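You operate a simulated robot arm through the tools that you are given. There is no shell and no other tool.

The job below is to be done with a simulated robot arm. You get a single attempt, and the scene is never put back.

## Task
Set the controls near the top of the steel workbench. At the end: the tester power switch is switched on; the mode knob is turned to zero; the voltage knob is turned to 12 V; the trim knob is turned to full right; whatever was shut is shut again. Leave all else as you found it, and nothing knocked over.

It is judged by the outcome, as a careful person would: the job done as asked, and still so three seconds after it is handed in. It fails if anything else is knocked over, pushed out of place, dropped, spilled or broken.

## Robot
A 7-joint arm with a two-finger parallel gripper, fixed in place. Base frame: the origin is at the foot of the arm, x ahead of it, y to its left, z up; the work surface is at about z = 0. Lengths are in mm, angles in degrees, forces in N, time in s.
With the tool pointing down near the work surface it reaches from about 260 to 680 mm from the base axis. Its first joint turns from -166.0 to 166.0 degrees. Payload 2.5 kg.
Tool frame: the origin (TCP) lies between the finger pads and is the grasp point; the fingertips stand 30 mm ahead of it; z points along the fingers, y is the line along which they close. Largest opening 94 mm; finger width 28, thickness 10; the body of the gripper, 50 by 96 mm, starts 55 mm behind the TCP.
Orientation is that of the tool frame in the base frame, as a unit quaternion [x, y, z, w]. With the fingers straight down and closing along the base's y, the tool's x points along the base's -x, its y along +y and its z along -z.

## Interface
- The arm moves only by the tool arm_command. Its argument "deltas" is a list of rows, each an object of numbers (a shift or turn left out is 0, a gripper value left out holds the last): "dx", "dy", "dz": the shift along the tool's x, y, z in units of 20 mm (1.0 is 20 mm); "ax", "ay", "az": the turn, a rotation vector about the tool's x, y, z in units of 6 degrees (1.0 is 6 degrees). In form: [{"dx": .., "dy": .., "dz": .., "ax": .., "ay": .., "az": ..}, ...]. A call has 1 to 20 rows; each row shifts and turns the commanded pose from where the row before left it, along the tool's axes as they then stand. "grip" is the opening, from 0 (shut) to 1 (fully open), set as the call begins (left out, the last holds). A call with a number of a shift or a turn outside -1 to 1 is refused whole. Rows are played at 5 a second. More than 50 mm and 8.6 degrees between two rows, or a gripper value outside its range, and nothing of the call is played. A pose out of reach is approached as far as the arm can. The call stops where the force on the tool passes 40 N (or 10 N more than at its start, if that is more) or the arm is blocked; 0.2 s more then pass. The fingers move at their own pace (about 72 mm/s each) and stop on an object; they squeeze with about 29 N. The grip force told is the motor's: it shows also when the fingers shut on nothing. Time passes only in rows, and 0.2 s behind the last, so rows that do not move let the fingers close. It gives the time, the measured TCP pose, the force on the tool (base axes), the opening and the grip force at its end, in the units of the frame above (readings bear some noise), with the torque about the TCP (base axes, N m) and any sound that the robot's microphone picked up.
- Cameras (640 x 400 px; columns grow to the right, rows downward): "scene" is fixed at [395, 498.5, 659.8]; the picture's right is [-0.95, 0.31, 0.00], its down [0.13, 0.40, -0.91] and it looks along [-0.28, -0.86, -0.42] (base axes); focal length 310 px, centre (320, 200). "wrist" rides on the gripper at [76, 14, -103] in the tool frame; the picture's right is [-0.18, 0.98, 0.00], its down [-0.75, -0.14, -0.64] and it looks along [-0.63, -0.12, 0.77] (tool axes); focal length 243 px, centre (320, 200). There is no depth. A picture from a camera that has moved, and an enlarged one, comes with that camera's place and axes in the base frame and with its lens. The place of the scene camera against the robot may be out by one fixed shift of up to 25 mm in any direction.
- camera(camera): a new picture of that camera. No time passes.
- enlarge(camera, box): a new picture of the part [left, top, right, bottom] of that camera's present view, enlarged. No time passes.
- finish_job(): hands the job in; it is judged then, once.

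Nothing tells you positions but the pictures and the camera data. Unless the task says otherwise, let go and move clear before handing in.

The tools are called after "Request:" as name(argument=value, ...) on one line, values as JSON. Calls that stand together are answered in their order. arm_command: Moves the arm, as the interface text tells. Its arguments: {"type":"object","properties":{"deltas":{"type":"array"},"grip":{"type":"number"}},"required":["deltas"]} The other tools are called the same way: camera (camera) takes a picture; enlarge (camera, box) takes an enlarged picture of a part of a camera's view; finish_job () hands the job in.

At the start:

```text
clock: 0.0
tool_pos: [138.8, -442.9, 326.1]
tool_rot: [0.0, 1.0, 0.001, 0.0]
contact_force: [0.0, 0.7, 0.3]
moment: [0.02, 0.05, -0.01]
opening: 94.0
gripper_force: 0.0
```

scene: 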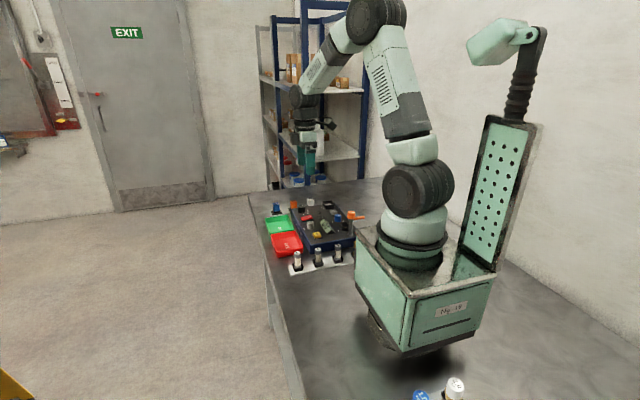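
wrist: 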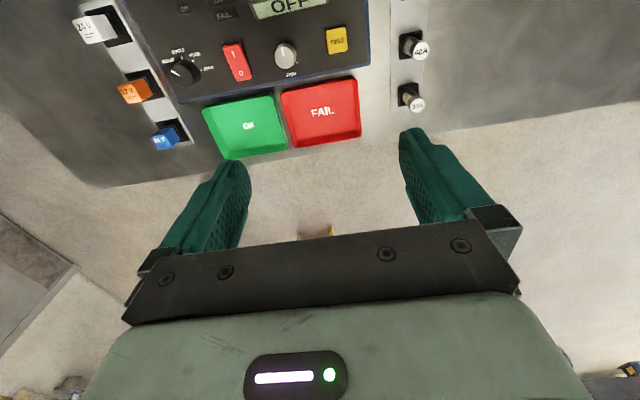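

I see a tester panel with knobs, a red rocker switch, plugs, and OK/FAIL trays on the bench. I will look closer before moving.

Request:
enlarge(camera="scene", box=[250, 180, 380, 280])

Request:
enlarge(camera="wrist", box=[60, 0, 460, 200])

Request:
enlarge(camera="scene", box=[380, 340, 500, 400])

```text
4.00 times, centred on (315, 230) of scene
camera zoom: at [395.0, 498.5, 659.8], right [-0.95, 0.31, 0.0], down [0.13, 0.4, -0.91], along [-0.28, -0.86, -0.42], focal length 1239 px, centre (340, 80)
```

zoom: 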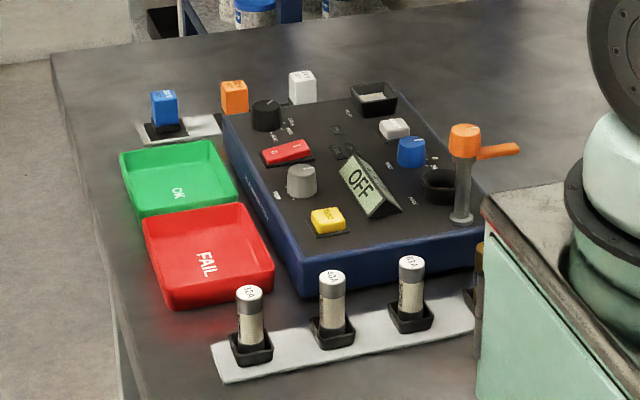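

```text
1.60 times, centred on (260, 100) of wrist
camera zoom: at [62.1, -428.9, 428.8], right [0.18, 0.98, 0.0], down [0.75, -0.14, 0.64], along [0.63, -0.12, -0.77], focal length 388 px, centre (416, 360)
```

zoom: 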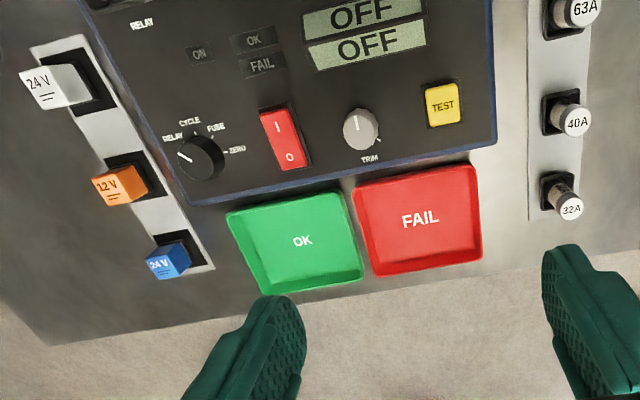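

```text
5.33 times, centred on (440, 370) of scene
camera zoom: at [395.0, 498.5, 659.8], right [-0.95, 0.31, 0.0], down [0.13, 0.4, -0.91], along [-0.28, -0.86, -0.42], focal length 1652 px, centre (-320, -707)
```

zoom: 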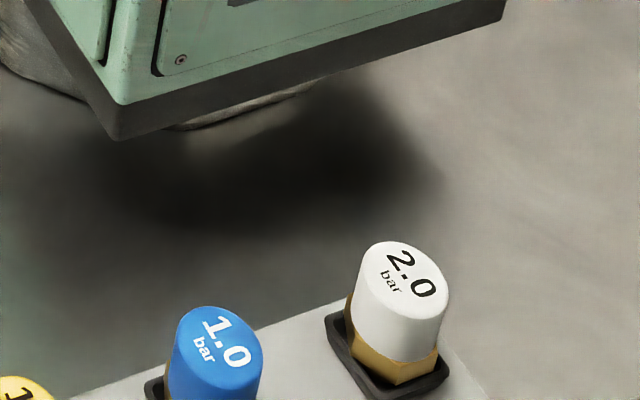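

The tester panel lies around x −100…150, y −660…−380, read from its +x side. I'll raise the arm and move it towards −x so the wrist camera sees the whole panel.

Request:
arm_command(deltas=[{"dz": -1}, {"dz": -1}, {"dx": 1, "dz": -0.5}, {"dx": 1}, {"dx": 1}, {"dx": 1}, {"dx": 1}, {"dx": 1}, {"dx": 1}, {"dx": 1}])

```text
clock: 2.2
tool_pos: [-21.5, -442.1, 376.9]
tool_rot: [0.0, 1.0, 0.001, 0.001]
contact_force: [0.5, -0.4, -0.1]
moment: [0.0, 0.0, 0.0]
opening: 93.9
gripper_force: 0.0
```

Request:
camera(camera="wrist")

Request:
camera(camera="scene")

```text
taken
camera wrist: at [-99.0, -428.1, 479.3], right [0.18, 0.98, 0.0], down [0.75, -0.14, 0.64], along [0.63, -0.12, -0.77], focal length 243 px, centre (320, 200)
```

wrist: 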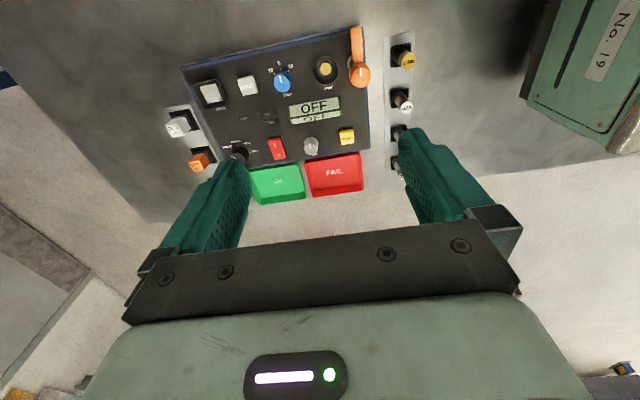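

```text
taken
```

scene: 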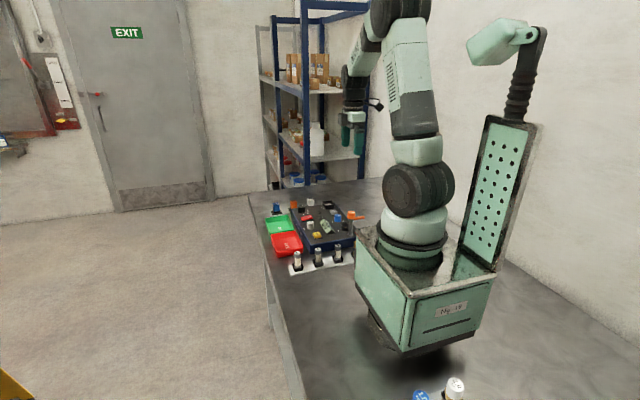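

Request:
enlarge(camera="wrist", box=[220, 20, 420, 145])

Request:
enlarge(camera="wrist", box=[150, 40, 310, 220])

```text
3.20 times, centred on (320, 82) of wrist
camera zoom: at [-99.0, -428.1, 479.3], right [0.18, 0.98, 0.0], down [0.75, -0.14, 0.64], along [0.63, -0.12, -0.77], focal length 776 px, centre (320, 576)
```

zoom: 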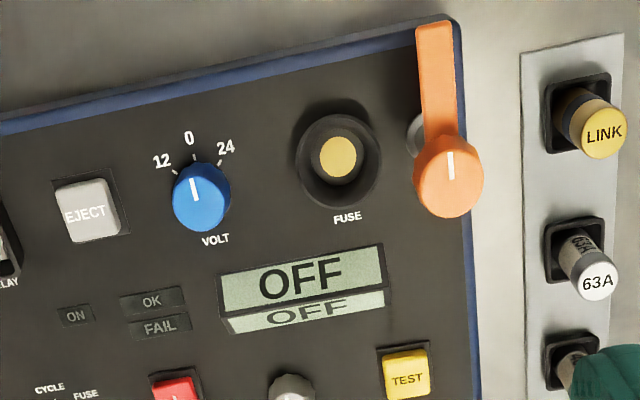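

```text
2.22 times, centred on (230, 130) of wrist
camera zoom: at [-99.0, -428.1, 479.3], right [0.18, 0.98, 0.0], down [0.75, -0.14, 0.64], along [0.63, -0.12, -0.77], focal length 539 px, centre (520, 356)
```

zoom: 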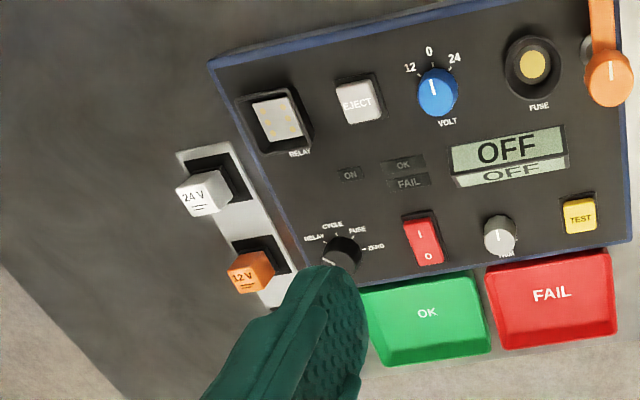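

Volt knob is at 0 (12 is one step counter-clockwise), the mode knob is at RELAY (ZERO is fully clockwise), trim is centred and power is at O. Next I'll move over the rocker switch for a closer look.

Request:
arm_command(deltas=[{"dx": -0.9, "dy": -0.9, "dz": 1}, {"dx": -0.9, "dy": -0.9, "dz": 1}, {"dx": -0.9, "dy": -0.9, "dz": 1}, {"dx": -0.9, "dy": -0.9, "dz": 1}, {"dx": -0.9, "dy": -0.9, "dz": 1}, {"dx": -0.9, "dy": -0.8, "dz": 1}, {"dz": 1}, {"dz": 1}, {"dz": 1}, {"dz": 0}], grip=0.6)

```text
clock: 4.4
tool_pos: [86.8, -546.3, 194.8]
tool_rot: [0.001, 1.0, 0.0, 0.0]
contact_force: [0.6, -0.1, 0.1]
moment: [0.01, 0.0, -0.03]
opening: 56.4
gripper_force: 0.1
```

Request:
camera(camera="wrist")

Request:
enlarge(camera="scene", box=[260, 150, 390, 250])

```text
taken
camera wrist: at [9.9, -532.5, 297.3], right [0.19, 0.98, 0.0], down [0.75, -0.14, 0.64], along [0.63, -0.12, -0.77], focal length 243 px, centre (320, 200)
```

wrist: 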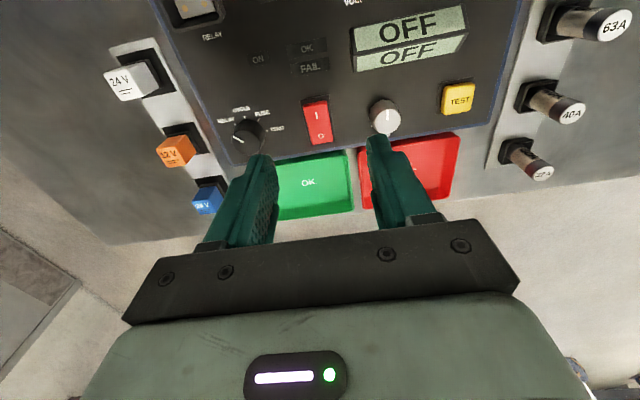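

```text
4.00 times, centred on (325, 200) of scene
camera zoom: at [395.0, 498.5, 659.8], right [-0.95, 0.31, 0.0], down [0.13, 0.4, -0.91], along [-0.28, -0.86, -0.42], focal length 1239 px, centre (300, 200)
```

zoom: 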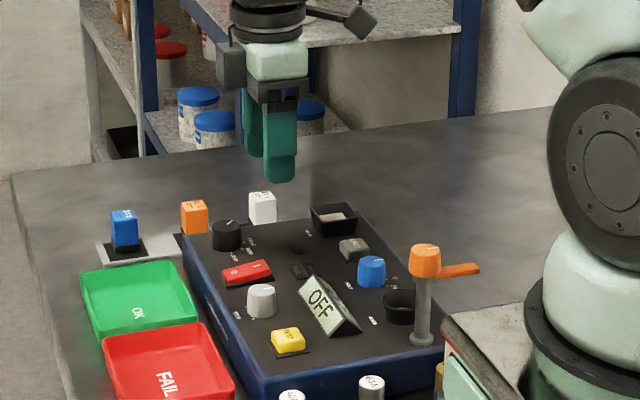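

The gripper is over the rocker area. I'll enlarge the wrist view to fix the positions.

Request:
enlarge(camera="wrist", box=[200, 80, 440, 160])

Request:
enlarge(camera="wrist", box=[210, 90, 290, 160])

Request:
enlarge(camera="wrist", box=[340, 80, 430, 150])

```text
2.67 times, centred on (320, 120) of wrist
camera zoom: at [9.9, -532.5, 297.3], right [0.19, 0.98, 0.0], down [0.75, -0.14, 0.64], along [0.63, -0.12, -0.77], focal length 647 px, centre (320, 413)
```

zoom: 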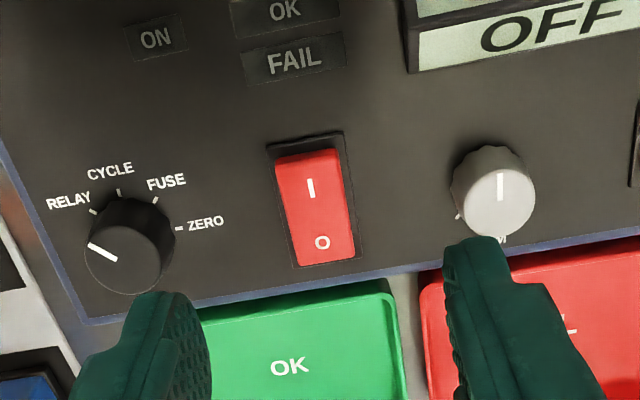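

```text
5.71 times, centred on (250, 125) of wrist
camera zoom: at [9.9, -532.5, 297.3], right [0.19, 0.98, 0.0], down [0.75, -0.14, 0.64], along [0.63, -0.12, -0.77], focal length 1386 px, centre (720, 629)
```

zoom: 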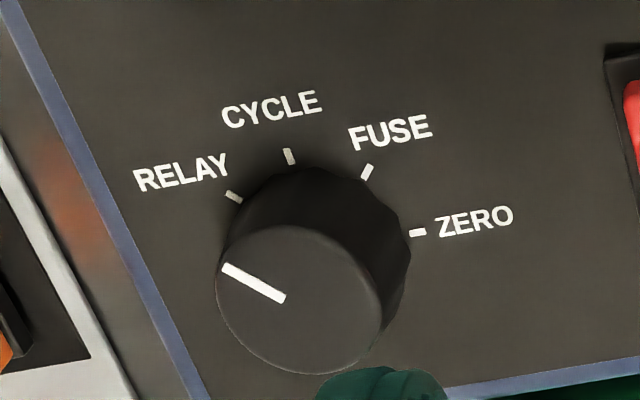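

```text
5.71 times, centred on (385, 115) of wrist
camera zoom: at [9.9, -532.5, 297.3], right [0.19, 0.98, 0.0], down [0.75, -0.14, 0.64], along [0.63, -0.12, -0.77], focal length 1386 px, centre (-51, 686)
```

zoom: 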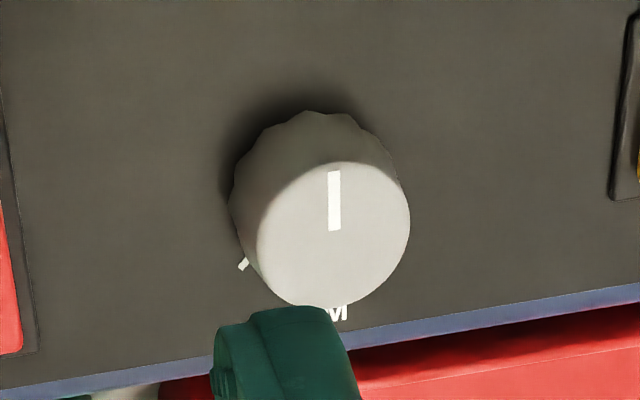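

I triangulated the panel: its top is at z≈47, the mode knob at (109,−628), the rocker centre at (109,−552) and trim at (113,−485). I'll close the gripper, lean it, and hover over the rocker's "I" end.

Request:
arm_command(deltas=[{"dx": -0.34, "dy": -0.3}, {"dz": 1}, {"dz": 1}, {"dz": 1}, {"ay": -1}, {"ay": -1}, {"ay": -1}, {"ay": -1}, {"dz": 0}], grip=0)

```text
clock: 6.4
tool_pos: [93.2, -554.9, 137.7]
tool_rot: [0.0, 0.978, 0.0, 0.209]
contact_force: [0.1, 0.8, -0.3]
moment: [0.0, 0.01, 0.01]
opening: 0.0
gripper_force: 28.8
```

Request:
camera(camera="wrist")

Request:
enlarge(camera="wrist", box=[220, 60, 420, 200])

Request:
arm_command(deltas=[{"dz": 0}])

```text
taken
camera wrist: at [-18.5, -540.9, 199.7], right [0.17, 0.98, 0.07], down [0.43, -0.14, 0.89], along [0.89, -0.12, -0.44], focal length 243 px, centre (320, 200)
```

wrist: 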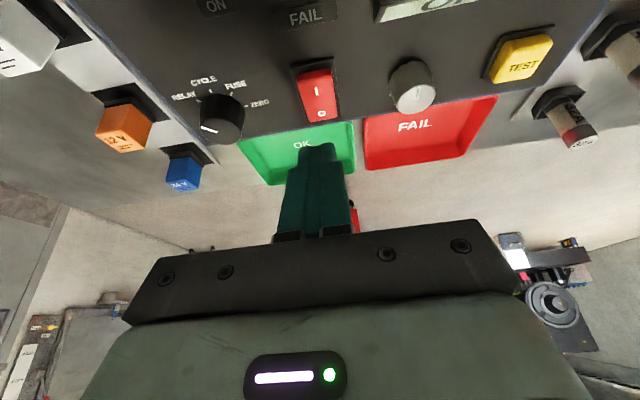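

```text
2.86 times, centred on (320, 130) of wrist
camera zoom: at [-18.5, -540.9, 199.7], right [0.17, 0.98, 0.07], down [0.43, -0.14, 0.89], along [0.89, -0.12, -0.44], focal length 693 px, centre (320, 400)
```

zoom: 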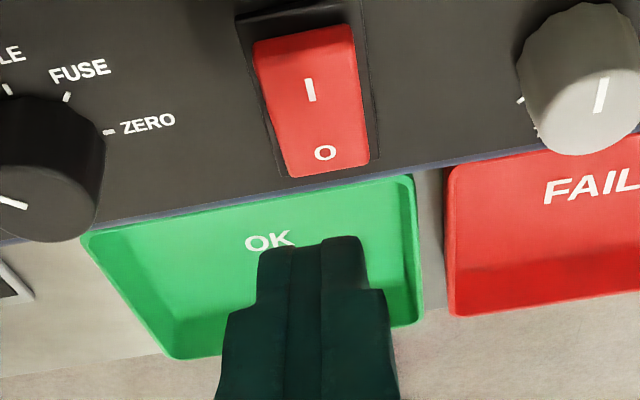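

```text
clock: 6.8
tool_pos: [93.7, -554.2, 137.7]
tool_rot: [0.0, 0.978, 0.0, 0.209]
contact_force: [0.1, 0.5, 0.6]
moment: [0.03, 0.02, 0.02]
opening: 0.0
gripper_force: 28.9
```

The fingertip is aligned within about 3 mm of the rocker. I'll correct y by +3 mm and x by −2.5 mm, then descend to just above it.

Request:
arm_command(deltas=[{"dx": 0.114, "dy": 0.15, "dz": -0.05}, {"dx": 0.33, "dz": 0.74}, {"dx": 0.33, "dz": 0.74}, {"dz": 0}, {"dz": 0}])

Request:
enlarge(camera="wrist", box=[220, 60, 420, 200])

Request:
enlarge(camera="scene", box=[280, 170, 360, 240])

```text
clock: 8.0
tool_pos: [91.5, -551.3, 105.2]
tool_rot: [0.0, 0.978, 0.001, 0.208]
contact_force: [-1.0, -0.1, 0.0]
moment: [-0.03, 0.0, 0.03]
opening: 0.0
gripper_force: 28.8
```

```text
2.86 times, centred on (320, 130) of wrist
camera zoom: at [-21.5, -537.7, 167.3], right [0.17, 0.98, 0.07], down [0.43, -0.14, 0.89], along [0.89, -0.12, -0.44], focal length 693 px, centre (320, 400)
```

zoom: 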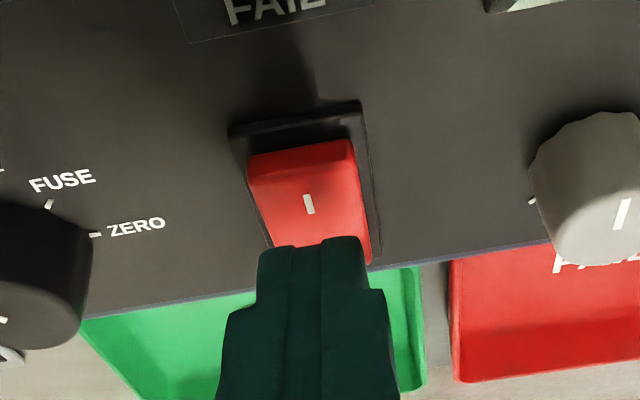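

```text
5.71 times, centred on (320, 205) of scene
camera zoom: at [395.0, 498.5, 659.8], right [-0.95, 0.31, 0.0], down [0.13, 0.4, -0.91], along [-0.28, -0.86, -0.42], focal length 1770 px, centre (320, 171)
```

zoom: 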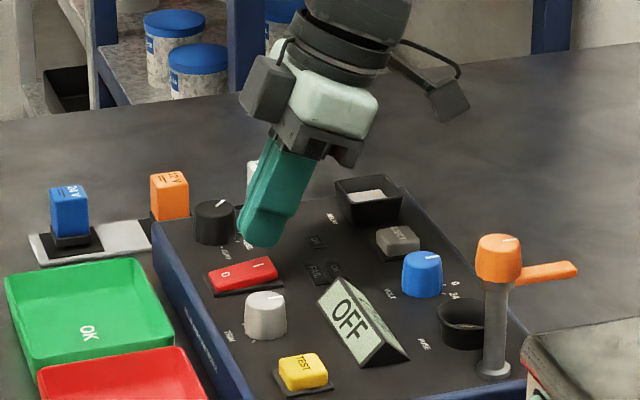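

The tip is about 4–6 mm inside the rocker's raised "I" end. I'll descend in 2 mm steps with the force guard on.

Request:
arm_command(deltas=[{"dx": -0.091, "dz": 0.04}, {"dx": 0.0407, "dz": 0.0914}, {"dx": 0.0407, "dz": 0.0914}, {"dx": 0.0407, "dz": 0.0914}, {"dx": 0.0407, "dz": 0.0914}, {"dx": 0.0407, "dz": 0.0914}, {"dx": 0.0407, "dz": 0.0914}, {"dx": 0.0407, "dz": 0.0914}, {"dz": 0}])

Request:
enlarge(camera="wrist", box=[220, 60, 420, 200])

Request:
enlarge(camera="scene", box=[280, 170, 360, 240])

```text
clock: 10.0
tool_pos: [92.4, -551.4, 89.4]
tool_rot: [-0.001, 0.978, 0.0, 0.209]
contact_force: [-0.8, 0.0, -0.4]
moment: [0.01, 0.0, -0.02]
opening: 0.0
gripper_force: 29.0
```

```text
2.86 times, centred on (320, 130) of wrist
camera zoom: at [-18.7, -537.8, 151.8], right [0.17, 0.98, 0.07], down [0.43, -0.14, 0.89], along [0.89, -0.12, -0.44], focal length 693 px, centre (320, 400)
```

zoom: 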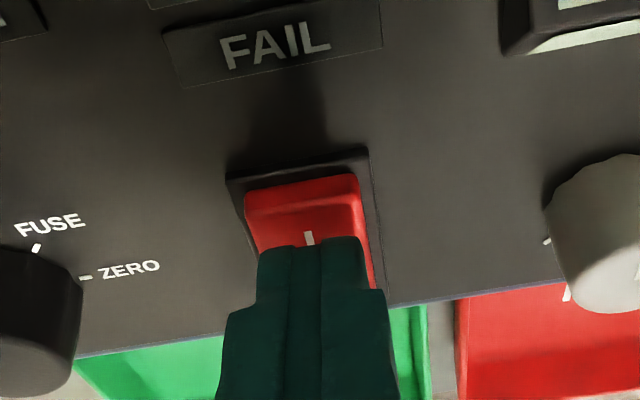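

```text
5.71 times, centred on (320, 205) of scene
camera zoom: at [395.0, 498.5, 659.8], right [-0.95, 0.31, 0.0], down [0.13, 0.4, -0.91], along [-0.28, -0.86, -0.42], focal length 1770 px, centre (320, 171)
```

zoom: 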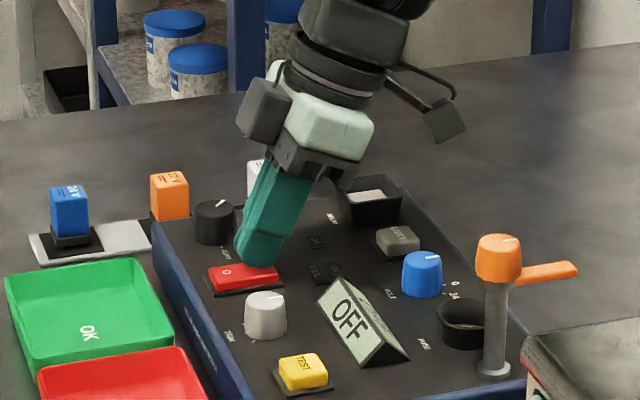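

Request:
arm_command(deltas=[{"dx": 0.0407, "dz": 0.0914}, {"dx": 0.0407, "dz": 0.0914}, {"dz": 0}])

Request:
enlarge(camera="wrist", box=[220, 60, 420, 200])

```text
clock: 10.8
tool_pos: [92.7, -551.1, 87.1]
tool_rot: [0.0, 0.978, -0.001, 0.208]
contact_force: [-1.1, 7.2, 18.4]
moment: [0.27, 0.09, 0.06]
opening: 0.0
gripper_force: 29.0
```

```text
2.86 times, centred on (320, 130) of wrist
camera zoom: at [-18.7, -537.6, 149.1], right [0.17, 0.98, 0.07], down [0.43, -0.14, 0.89], along [0.89, -0.12, -0.44], focal length 693 px, centre (320, 400)
```

zoom: 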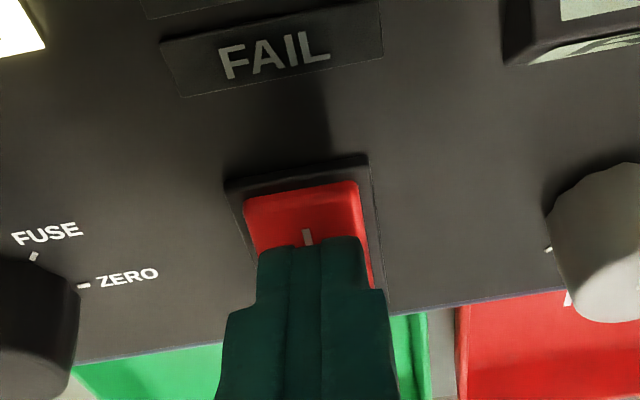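

Request:
camera(camera="wrist")

Request:
enlarge(camera="scene", box=[280, 170, 360, 240])

```text
taken
camera wrist: at [-18.7, -537.6, 149.1], right [0.17, 0.98, 0.07], down [0.43, -0.14, 0.89], along [0.89, -0.12, -0.44], focal length 243 px, centre (320, 200)
```

wrist: 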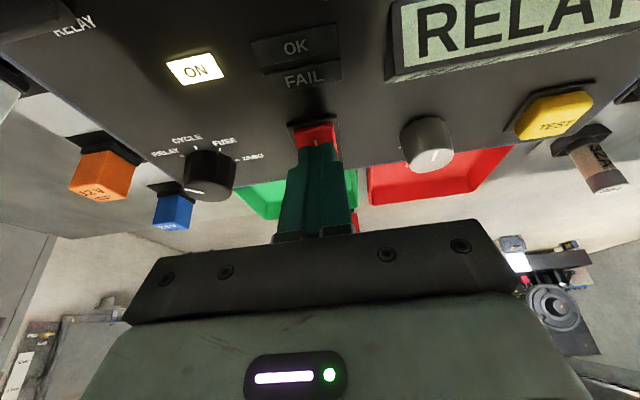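

```text
5.71 times, centred on (320, 205) of scene
camera zoom: at [395.0, 498.5, 659.8], right [-0.95, 0.31, 0.0], down [0.13, 0.4, -0.91], along [-0.28, -0.86, -0.42], focal length 1770 px, centre (320, 171)
```

zoom: 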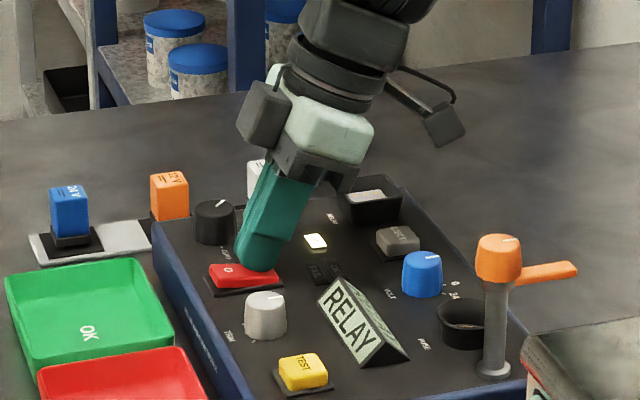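

The ON light is lit and the display reads RELAY. I'll lift straight up, straighten the tool and check that the switch stays on.

Request:
arm_command(deltas=[{"dx": -0.407, "dz": -0.914}, {"dx": -0.407, "dz": -0.914}, {"dx": -0.407, "dz": -0.914}, {"ay": 1}, {"ay": 1}, {"ay": 1}, {"ay": 1}, {"dz": 0}])

Request:
camera(camera="wrist")

```text
clock: 12.6
tool_pos: [93.6, -552.3, 146.6]
tool_rot: [0.002, 1.0, 0.0, -0.001]
contact_force: [0.4, 0.5, 0.7]
moment: [-0.04, -0.03, 0.0]
opening: 0.0
gripper_force: 29.0
```

```text
taken
camera wrist: at [16.3, -538.5, 248.8], right [0.19, 0.98, 0.0], down [0.75, -0.14, 0.64], along [0.63, -0.12, -0.77], focal length 243 px, centre (320, 200)
```

wrist: 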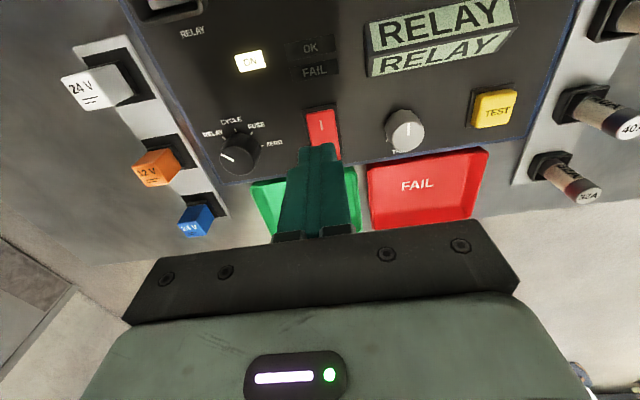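

Power stayed on. Now I'll go above the mode knob with a part-open gripper and pre-rotate counter-clockwise, checking that the wrist has the range.

Request:
arm_command(deltas=[{"dx": -0.2, "dy": -0.95}, {"dx": -0.2, "dy": -0.95}, {"dx": -0.2, "dy": -0.95}, {"dx": -0.18, "dy": -0.925}, {"dz": 0}, {"dz": 0}], grip=0.6)

Request:
camera(camera="wrist")

```text
clock: 14.0
tool_pos: [108.2, -628.0, 146.6]
tool_rot: [0.0, 1.0, 0.0, 0.0]
contact_force: [-0.3, -0.6, 0.0]
moment: [0.01, -0.01, -0.01]
opening: 56.4
gripper_force: 0.0
```

```text
taken
camera wrist: at [31.9, -614.8, 249.7], right [0.18, 0.98, 0.0], down [0.75, -0.14, 0.64], along [0.63, -0.12, -0.77], focal length 243 px, centre (320, 200)
```

wrist: 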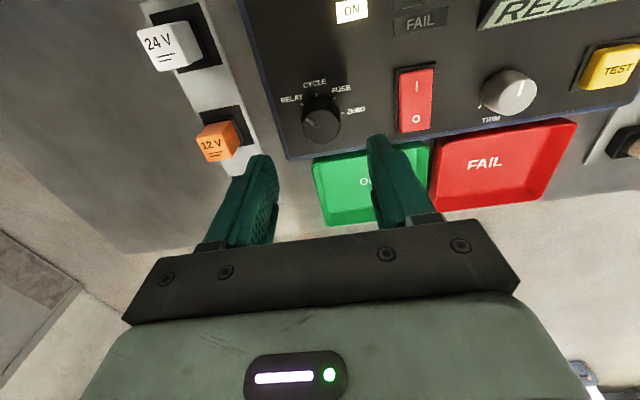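

Request:
enlarge(camera="wrist", box=[270, 70, 380, 150])

Request:
arm_command(deltas=[{"az": -1}, {"az": -1}, {"az": -1}, {"az": -1}, {"az": -1}, {"az": -1}, {"az": -1}, {"az": -1}, {"az": -1}, {"az": -1}, {"az": -1}, {"dz": 0}])

Request:
camera(camera="wrist")

```text
5.00 times, centred on (325, 110) of wrist
camera zoom: at [31.9, -614.8, 249.7], right [0.18, 0.98, 0.0], down [0.75, -0.14, 0.64], along [0.63, -0.12, -0.77], focal length 1213 px, centre (295, 650)
```

zoom: 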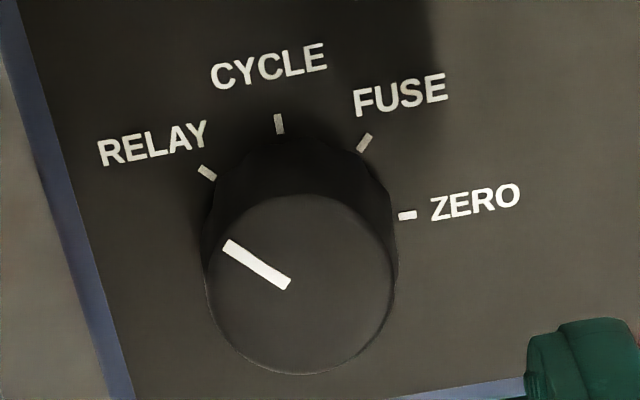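

```text
clock: 16.6
tool_pos: [108.5, -627.5, 146.2]
tool_rot: [-0.545, 0.838, 0.0, -0.001]
contact_force: [0.1, -0.8, -0.3]
moment: [0.01, -0.01, -0.04]
opening: 56.4
gripper_force: 0.0
```

```text
taken
camera wrist: at [63.7, -691.6, 248.2], right [-0.82, 0.57, 0.0], down [0.43, 0.63, 0.64], along [0.36, 0.53, -0.77], focal length 243 px, centre (320, 200)
```

wrist: 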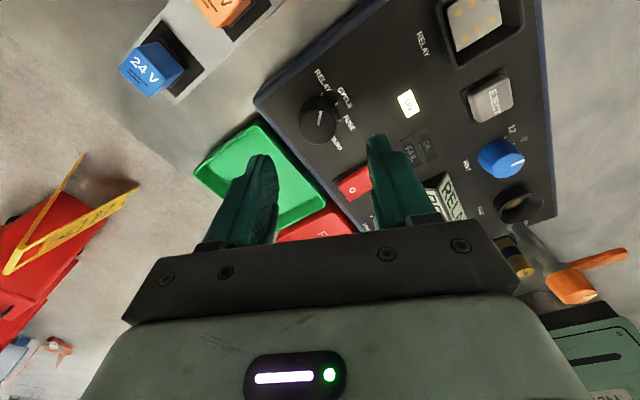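

The tool axis is centred on the knob within about 1 mm. Before gripping, I'll test in free air that the wrist can swing the full +135° from here.

Request:
arm_command(deltas=[{"az": 1}, {"az": 1}, {"az": 1}, {"az": 1}, {"az": 1}, {"az": 1}, {"az": 1}, {"az": 1}, {"az": 1}, {"az": 1}, {"az": 1}, {"az": 1}, {"az": 1}, {"az": 1}, {"az": 1}, {"az": 1}, {"az": 1}, {"az": 1}, {"az": 1}, {"az": 1}])

Request:
arm_command(deltas=[{"az": 1}, {"az": 1}, {"az": 1}, {"az": 1}, {"dz": 0}])

```text
clock: 20.8
tool_pos: [108.2, -625.9, 145.7]
tool_rot: [0.454, 0.891, 0.0, 0.0]
contact_force: [-0.2, 0.4, 0.3]
moment: [-0.01, 0.0, 0.0]
opening: 56.5
gripper_force: 0.0
```

```text
clock: 22.0
tool_pos: [108.3, -627.0, 147.5]
tool_rot: [0.631, 0.776, 0.0, 0.0]
contact_force: [0.6, -0.4, -0.4]
moment: [-0.04, 0.0, -0.01]
opening: 56.5
gripper_force: 0.1
```

The full range is reachable. I'll return to −66°, then descend around the knob.

Request:
arm_command(deltas=[{"az": -1}, {"az": -1}, {"az": -1}, {"az": -1}, {"az": -1}, {"az": -1}, {"az": -1}, {"az": -1}, {"az": -1}, {"az": -1}, {"az": -1}, {"az": -1}, {"az": -1}, {"az": -1}, {"az": -1}, {"az": -1}, {"az": -1}, {"az": -1}, {"az": -1}, {"az": -1}])

Request:
arm_command(deltas=[{"az": -1}, {"az": -1}, {"az": -1}, {"az": -1}, {"dz": 1}, {"dz": 0.5}, {"dz": 0}])

Request:
camera(camera="wrist")

```text
clock: 26.2
tool_pos: [106.6, -629.0, 145.8]
tool_rot: [-0.358, 0.934, 0.0, 0.0]
contact_force: [-1.0, -0.3, 0.4]
moment: [-0.01, 0.01, -0.01]
opening: 56.3
gripper_force: 0.1
```

```text
clock: 27.8
tool_pos: [106.9, -627.2, 115.4]
tool_rot: [-0.545, 0.839, 0.0, 0.0]
contact_force: [0.1, -0.2, 0.7]
moment: [0.0, 0.02, -0.05]
opening: 56.5
gripper_force: 0.1
```

```text
taken
camera wrist: at [62.7, -691.6, 218.2], right [-0.82, 0.57, 0.0], down [0.44, 0.63, 0.64], along [0.36, 0.53, -0.77], focal length 243 px, centre (320, 200)
```

wrist: 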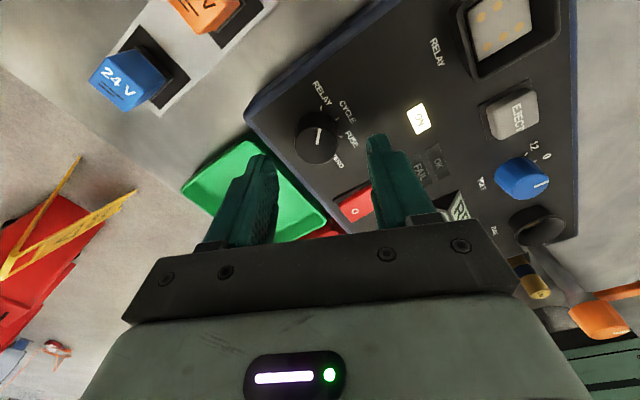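

Request:
enlarge(camera="wrist", box=[260, 90, 380, 180])

```text
4.44 times, centred on (320, 135) of wrist
camera zoom: at [62.7, -691.6, 218.2], right [-0.82, 0.57, 0.0], down [0.44, 0.63, 0.64], along [0.36, 0.53, -0.77], focal length 1078 px, centre (320, 489)
```

zoom: 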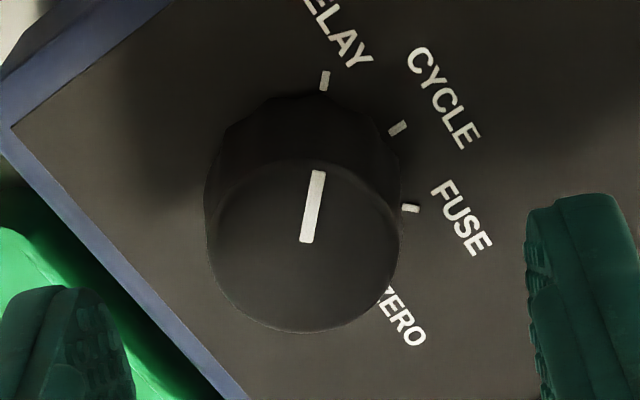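

The knob sits about 2 mm off along the closing line, so I'll correct that, then descend until the fingertips are about 5 mm above the panel and grip.

Request:
arm_command(deltas=[{"dy": -0.1}, {"dz": 0.6}, {"dz": 0.6}, {"dz": 0.4}, {"dz": 0}])

Request:
camera(camera="wrist")

Request:
enlarge(camera="scene", box=[280, 170, 360, 240])

```text
clock: 29.0
tool_pos: [112.0, -626.9, 83.8]
tool_rot: [-0.544, 0.839, 0.0, -0.001]
contact_force: [-0.3, -0.6, -0.8]
moment: [0.01, 0.02, -0.01]
opening: 56.3
gripper_force: 0.0
```

```text
taken
camera wrist: at [66.5, -690.8, 185.7], right [-0.82, 0.57, 0.0], down [0.44, 0.63, 0.64], along [0.37, 0.53, -0.77], focal length 243 px, centre (320, 200)
```

wrist: 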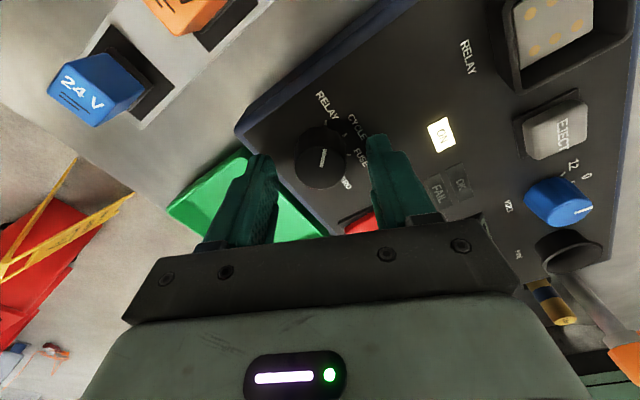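

```text
5.71 times, centred on (320, 205) of scene
camera zoom: at [395.0, 498.5, 659.8], right [-0.95, 0.31, 0.0], down [0.13, 0.4, -0.91], along [-0.28, -0.86, -0.42], focal length 1770 px, centre (320, 171)
```

zoom: 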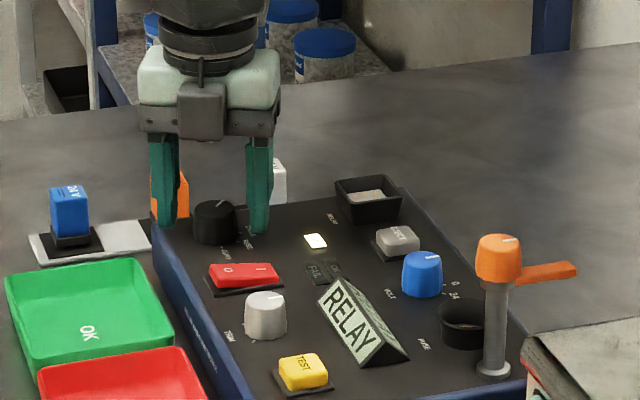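

The gripper is centred around the knob with its tips just above the panel. I'll close on it.

Request:
arm_command(deltas=[{"dz": 0}, {"dz": 0}, {"dz": 0}], grip=0.1)

Request:
enlarge(camera="wrist", box=[240, 90, 440, 215])

```text
clock: 29.8
tool_pos: [109.8, -625.9, 83.2]
tool_rot: [-0.544, 0.839, 0.0, 0.0]
contact_force: [-4.0, 2.8, 0.8]
moment: [0.13, 0.04, 0.0]
opening: 30.5
gripper_force: 44.6
```

```text
3.20 times, centred on (340, 152) of wrist
camera zoom: at [66.1, -690.7, 185.6], right [-0.82, 0.57, 0.0], down [0.44, 0.63, 0.64], along [0.36, 0.53, -0.77], focal length 776 px, centre (256, 352)
```

zoom: 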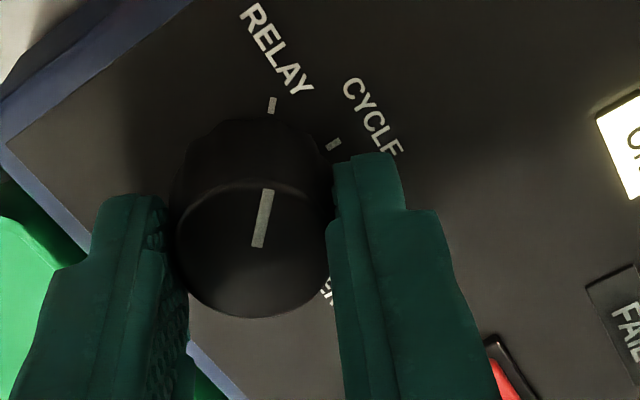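

The knob is gripped (30 mm wide). I'll turn clockwise 45° and check.

Request:
arm_command(deltas=[{"az": 0.75}, {"az": 0.75}, {"az": 0.75}, {"az": 0.75}, {"az": 0.75}, {"az": 0.75}, {"az": 0.75}, {"az": 0.75}, {"az": 0.75}, {"az": 0.75}, {"dz": 0}])

Request:
enlarge(camera="wrist", box=[240, 90, 440, 215])

Request:
enlarge(camera="scene", box=[280, 170, 360, 240])

```text
clock: 32.2
tool_pos: [112.1, -626.3, 83.7]
tool_rot: [-0.181, 0.983, 0.001, 0.001]
contact_force: [17.4, 2.0, -15.2]
moment: [0.12, -0.62, 0.03]
opening: 30.4
gripper_force: 44.8
```

```text
3.20 times, centred on (340, 152) of wrist
camera zoom: at [34.4, -642.1, 186.2], right [-0.18, 0.98, 0.0], down [0.75, 0.14, 0.64], along [0.63, 0.12, -0.77], focal length 776 px, centre (256, 352)
```

zoom: 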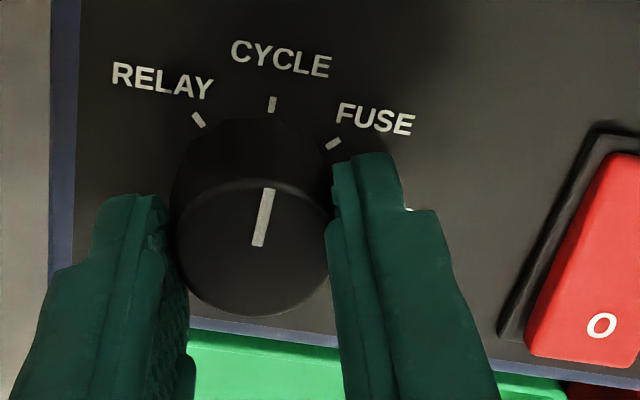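

```text
5.71 times, centred on (320, 205) of scene
camera zoom: at [395.0, 498.5, 659.8], right [-0.95, 0.31, 0.0], down [0.13, 0.4, -0.91], along [-0.28, -0.86, -0.42], focal length 1770 px, centre (320, 171)
```

zoom: 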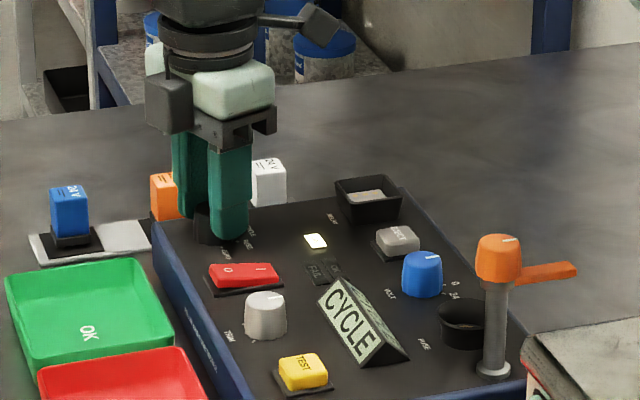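

The knob followed to CYCLE, with a 17 N side load from a small off-axis offset. I'll shift slightly to relieve it before continuing.

Request:
arm_command(deltas=[{"dx": -0.04, "dy": -0.015}, {"dx": -0.03, "dy": -0.012}, {"dz": 0}])

```text
clock: 33.0
tool_pos: [111.6, -627.1, 83.6]
tool_rot: [-0.182, 0.983, 0.0, 0.0]
contact_force: [12.0, 3.6, -10.1]
moment: [0.35, -1.0, 0.0]
opening: 30.4
gripper_force: 45.6
```

Request:
arm_command(deltas=[{"dx": -0.05, "dy": -0.02, "dz": 0.02}, {"dx": -0.05, "dy": -0.02, "dz": 0.02}, {"dz": 0}])

```text
clock: 33.8
tool_pos: [111.3, -627.0, 84.3]
tool_rot: [-0.181, 0.983, 0.001, -0.001]
contact_force: [-6.6, 24.2, 15.0]
moment: [1.08, -0.63, -0.04]
opening: 30.2
gripper_force: 44.1
```

Request:
arm_command(deltas=[{"dz": 0}, {"dz": 0}], grip=0.5)

Request:
enlarge(camera="wrist", box=[240, 90, 440, 215])

```text
clock: 34.4
tool_pos: [112.8, -627.5, 83.1]
tool_rot: [-0.183, 0.983, -0.001, 0.0]
contact_force: [0.5, 0.7, -0.5]
moment: [-0.02, 0.01, 0.0]
opening: 46.9
gripper_force: 0.1
```

```text
3.20 times, centred on (340, 152) of wrist
camera zoom: at [36.8, -642.8, 186.1], right [-0.18, 0.98, 0.0], down [0.75, 0.14, 0.64], along [0.63, 0.11, -0.77], focal length 776 px, centre (256, 352)
```

zoom: 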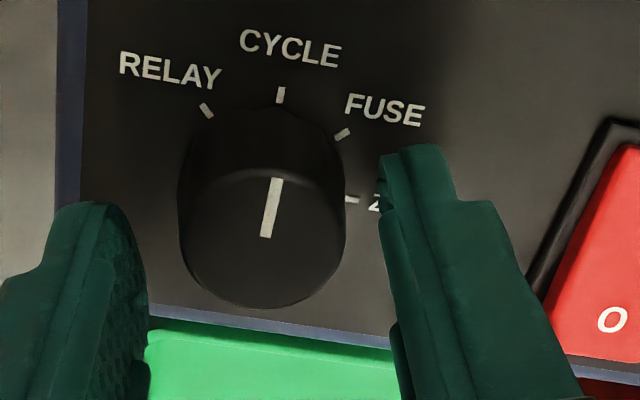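

The open view shows the knob about 4 mm off along tool x, so I'll recentre with the gripper open and check again.

Request:
arm_command(deltas=[{"dx": 0.1, "dy": 0.02}, {"dx": 0.1, "dy": 0.02}, {"dz": 0}, {"dz": 0}])

Request:
enlarge(camera="wrist", box=[240, 90, 440, 215])

```text
clock: 35.4
tool_pos: [110.5, -629.8, 83.6]
tool_rot: [-0.181, 0.984, 0.0, 0.0]
contact_force: [0.3, -0.1, 0.2]
moment: [-0.01, -0.03, 0.01]
opening: 47.3
gripper_force: 0.0
```

```text
3.20 times, centred on (340, 152) of wrist
camera zoom: at [33.9, -643.7, 186.0], right [-0.18, 0.98, 0.0], down [0.75, 0.14, 0.64], along [0.63, 0.12, -0.77], focal length 776 px, centre (256, 352)
```

zoom: 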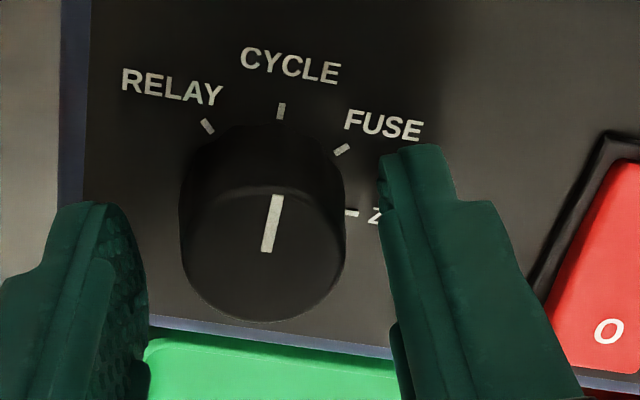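

Request:
arm_command(deltas=[{"dx": 0.05, "dy": 0.055}, {"dz": 0}])

Request:
arm_command(deltas=[{"dz": 0}, {"dz": 0}, {"dz": 0}], grip=0.1)

```text
clock: 36.0
tool_pos: [109.0, -628.5, 83.9]
tool_rot: [-0.182, 0.983, 0.0, -0.001]
contact_force: [-0.3, -1.2, -0.6]
moment: [-0.02, 0.01, 0.01]
opening: 47.0
gripper_force: 0.0
```

```text
clock: 36.8
tool_pos: [110.0, -629.9, 84.8]
tool_rot: [-0.181, 0.983, 0.001, 0.0]
contact_force: [-1.8, 7.6, 5.8]
moment: [0.27, 0.07, 0.04]
opening: 30.4
gripper_force: 44.8
```

Request:
arm_command(deltas=[{"az": 0.75}, {"az": 0.75}, {"az": 0.75}, {"az": 0.75}, {"az": 0.75}, {"az": 0.75}, {"az": 0.75}, {"az": 0.75}, {"az": 0.75}, {"az": 0.75}, {"dz": 0}])

Request:
enlarge(camera="wrist", box=[240, 90, 440, 215])

Request:
enlarge(camera="scene", box=[280, 170, 360, 240])

```text
clock: 39.2
tool_pos: [110.2, -627.8, 83.4]
tool_rot: [0.209, 0.978, 0.001, 0.0]
contact_force: [8.3, 16.2, 18.3]
moment: [0.22, -1.22, -0.01]
opening: 30.7
gripper_force: 45.3
```

```text
3.20 times, centred on (340, 152) of wrist
camera zoom: at [45.0, -584.3, 186.0], right [0.57, 0.82, 0.0], down [0.63, -0.44, 0.64], along [0.53, -0.36, -0.77], focal length 776 px, centre (256, 352)
```

zoom: 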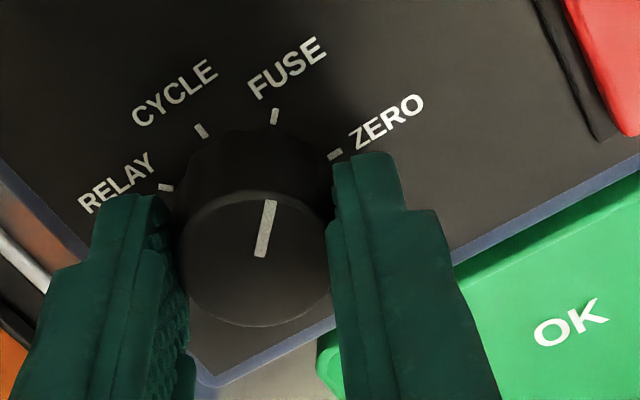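

```text
5.71 times, centred on (320, 205) of scene
camera zoom: at [395.0, 498.5, 659.8], right [-0.95, 0.31, 0.0], down [0.13, 0.4, -0.91], along [-0.28, -0.86, -0.42], focal length 1770 px, centre (320, 171)
```

zoom: 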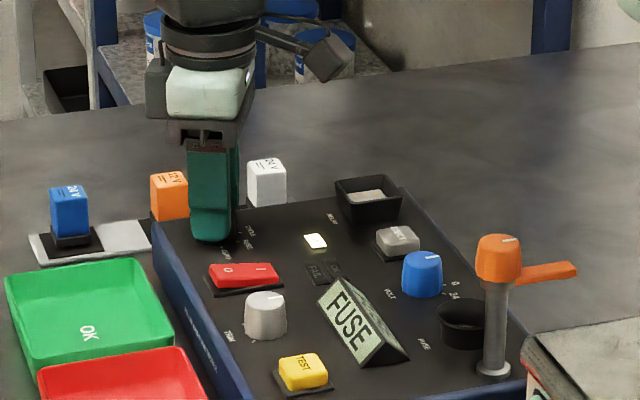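

Now at FUSE. I'll release and re-grip to relieve the side load, then turn the last 45° to ZERO.

Request:
arm_command(deltas=[{"dz": 0}, {"dz": 0}], grip=0.5)

Request:
enlarge(camera="wrist", box=[240, 90, 440, 215])

```text
clock: 39.8
tool_pos: [107.1, -628.8, 82.7]
tool_rot: [0.208, 0.978, 0.0, 0.0]
contact_force: [0.4, -0.5, 0.2]
moment: [-0.02, -0.02, -0.01]
opening: 46.9
gripper_force: 0.1
```

```text
3.20 times, centred on (340, 152) of wrist
camera zoom: at [43.7, -584.6, 185.0], right [0.57, 0.82, 0.0], down [0.63, -0.44, 0.64], along [0.53, -0.37, -0.77], focal length 776 px, centre (256, 352)
```

zoom: 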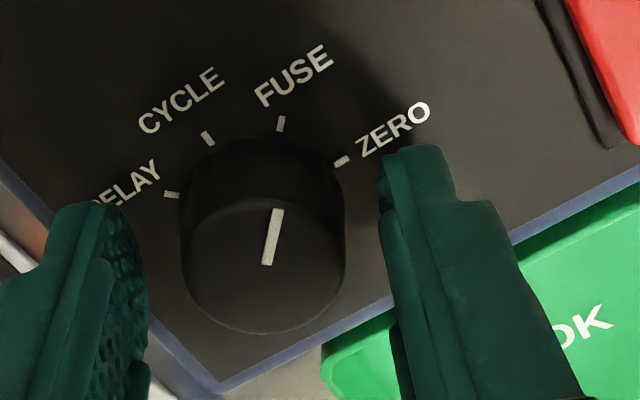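

Request:
arm_command(deltas=[{"dx": -0.05, "dy": 0.08}, {"dz": 0}])

Request:
arm_command(deltas=[{"dz": 0}, {"dz": 0}, {"dz": 0}], grip=0.1)

Request:
arm_command(deltas=[{"az": 0.75}, {"az": 0.75}, {"az": 0.75}, {"az": 0.75}, {"az": 0.75}, {"az": 0.75}, {"az": 0.75}, {"az": 0.75}, {"az": 0.75}, {"az": 0.75}, {"dz": 0}])

Request:
enlarge(camera="wrist", box=[240, 90, 440, 215])

Request:
enlarge(camera="scene", box=[280, 170, 360, 240])

```text
clock: 40.4
tool_pos: [111.2, -625.5, 83.6]
tool_rot: [0.208, 0.978, 0.0, -0.001]
contact_force: [-0.4, 0.2, 0.0]
moment: [-0.02, -0.01, 0.01]
opening: 46.8
gripper_force: 0.2
```

```text
clock: 41.2
tool_pos: [109.3, -628.3, 83.2]
tool_rot: [0.209, 0.978, -0.001, 0.0]
contact_force: [-2.9, -11.1, -6.5]
moment: [-0.42, -0.08, 0.01]
opening: 30.4
gripper_force: 44.1
```

```text
clock: 43.6
tool_pos: [109.3, -628.9, 83.7]
tool_rot: [0.566, 0.824, -0.002, 0.0]
contact_force: [-11.2, -11.7, 10.2]
moment: [0.03, 0.58, 0.57]
opening: 30.7
gripper_force: 45.1
```

```text
3.20 times, centred on (340, 152) of wrist
camera zoom: at [95.5, -551.6, 186.0], right [0.98, 0.18, 0.0], down [0.14, -0.75, 0.64], along [0.11, -0.63, -0.77], focal length 776 px, centre (256, 352)
```

zoom: 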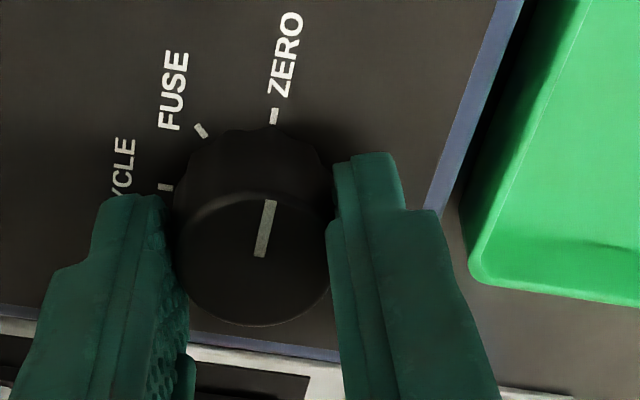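

```text
5.71 times, centred on (320, 205) of scene
camera zoom: at [395.0, 498.5, 659.8], right [-0.95, 0.31, 0.0], down [0.13, 0.4, -0.91], along [-0.28, -0.86, -0.42], focal length 1770 px, centre (320, 171)
```

zoom: 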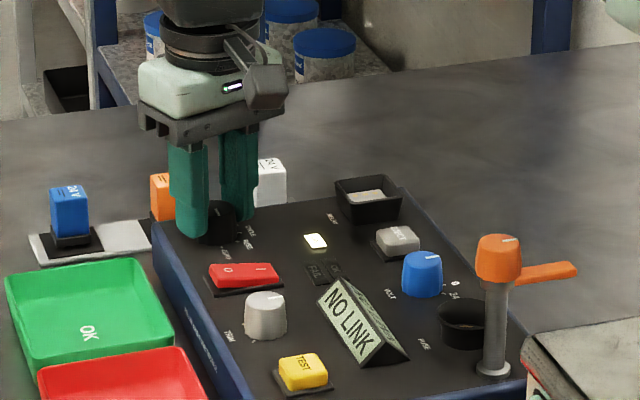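

The pointer is at ZERO, the display reads "NO LINK", and I felt the end stop. I'll release, rise and rotate back towards neutral.

Request:
arm_command(deltas=[{"dz": 0}, {"dz": 0}], grip=0.6)

Request:
arm_command(deltas=[{"dz": -1}, {"dz": -1}, {"dz": -1}, {"dz": -1}, {"dz": 0}])

Request:
camera(camera="wrist")

Request:
enlarge(camera="wrist", box=[270, 60, 380, 140])

```text
clock: 44.2
tool_pos: [111.5, -626.2, 82.9]
tool_rot: [0.566, 0.824, 0.001, 0.0]
contact_force: [-0.2, -0.5, -0.1]
moment: [-0.01, 0.0, 0.03]
opening: 56.3
gripper_force: 0.0
```

```text
clock: 45.4
tool_pos: [110.4, -626.3, 165.4]
tool_rot: [0.566, 0.824, 0.0, 0.0]
contact_force: [-0.1, -0.1, 0.1]
moment: [-0.01, 0.0, 0.04]
opening: 56.2
gripper_force: 0.1
```

```text
taken
camera wrist: at [95.1, -550.6, 266.3], right [0.98, 0.18, 0.0], down [0.14, -0.75, 0.64], along [0.12, -0.63, -0.77], focal length 243 px, centre (320, 200)
```

wrist: 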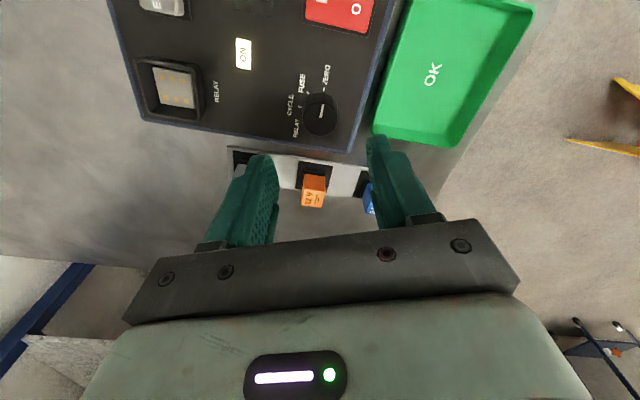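

```text
5.00 times, centred on (325, 100) of wrist
camera zoom: at [95.1, -550.6, 266.3], right [0.98, 0.18, 0.0], down [0.14, -0.75, 0.64], along [0.12, -0.63, -0.77], focal length 1213 px, centre (295, 700)
```

zoom: 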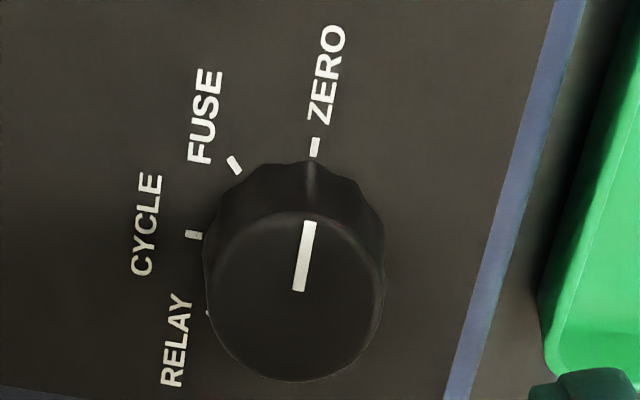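

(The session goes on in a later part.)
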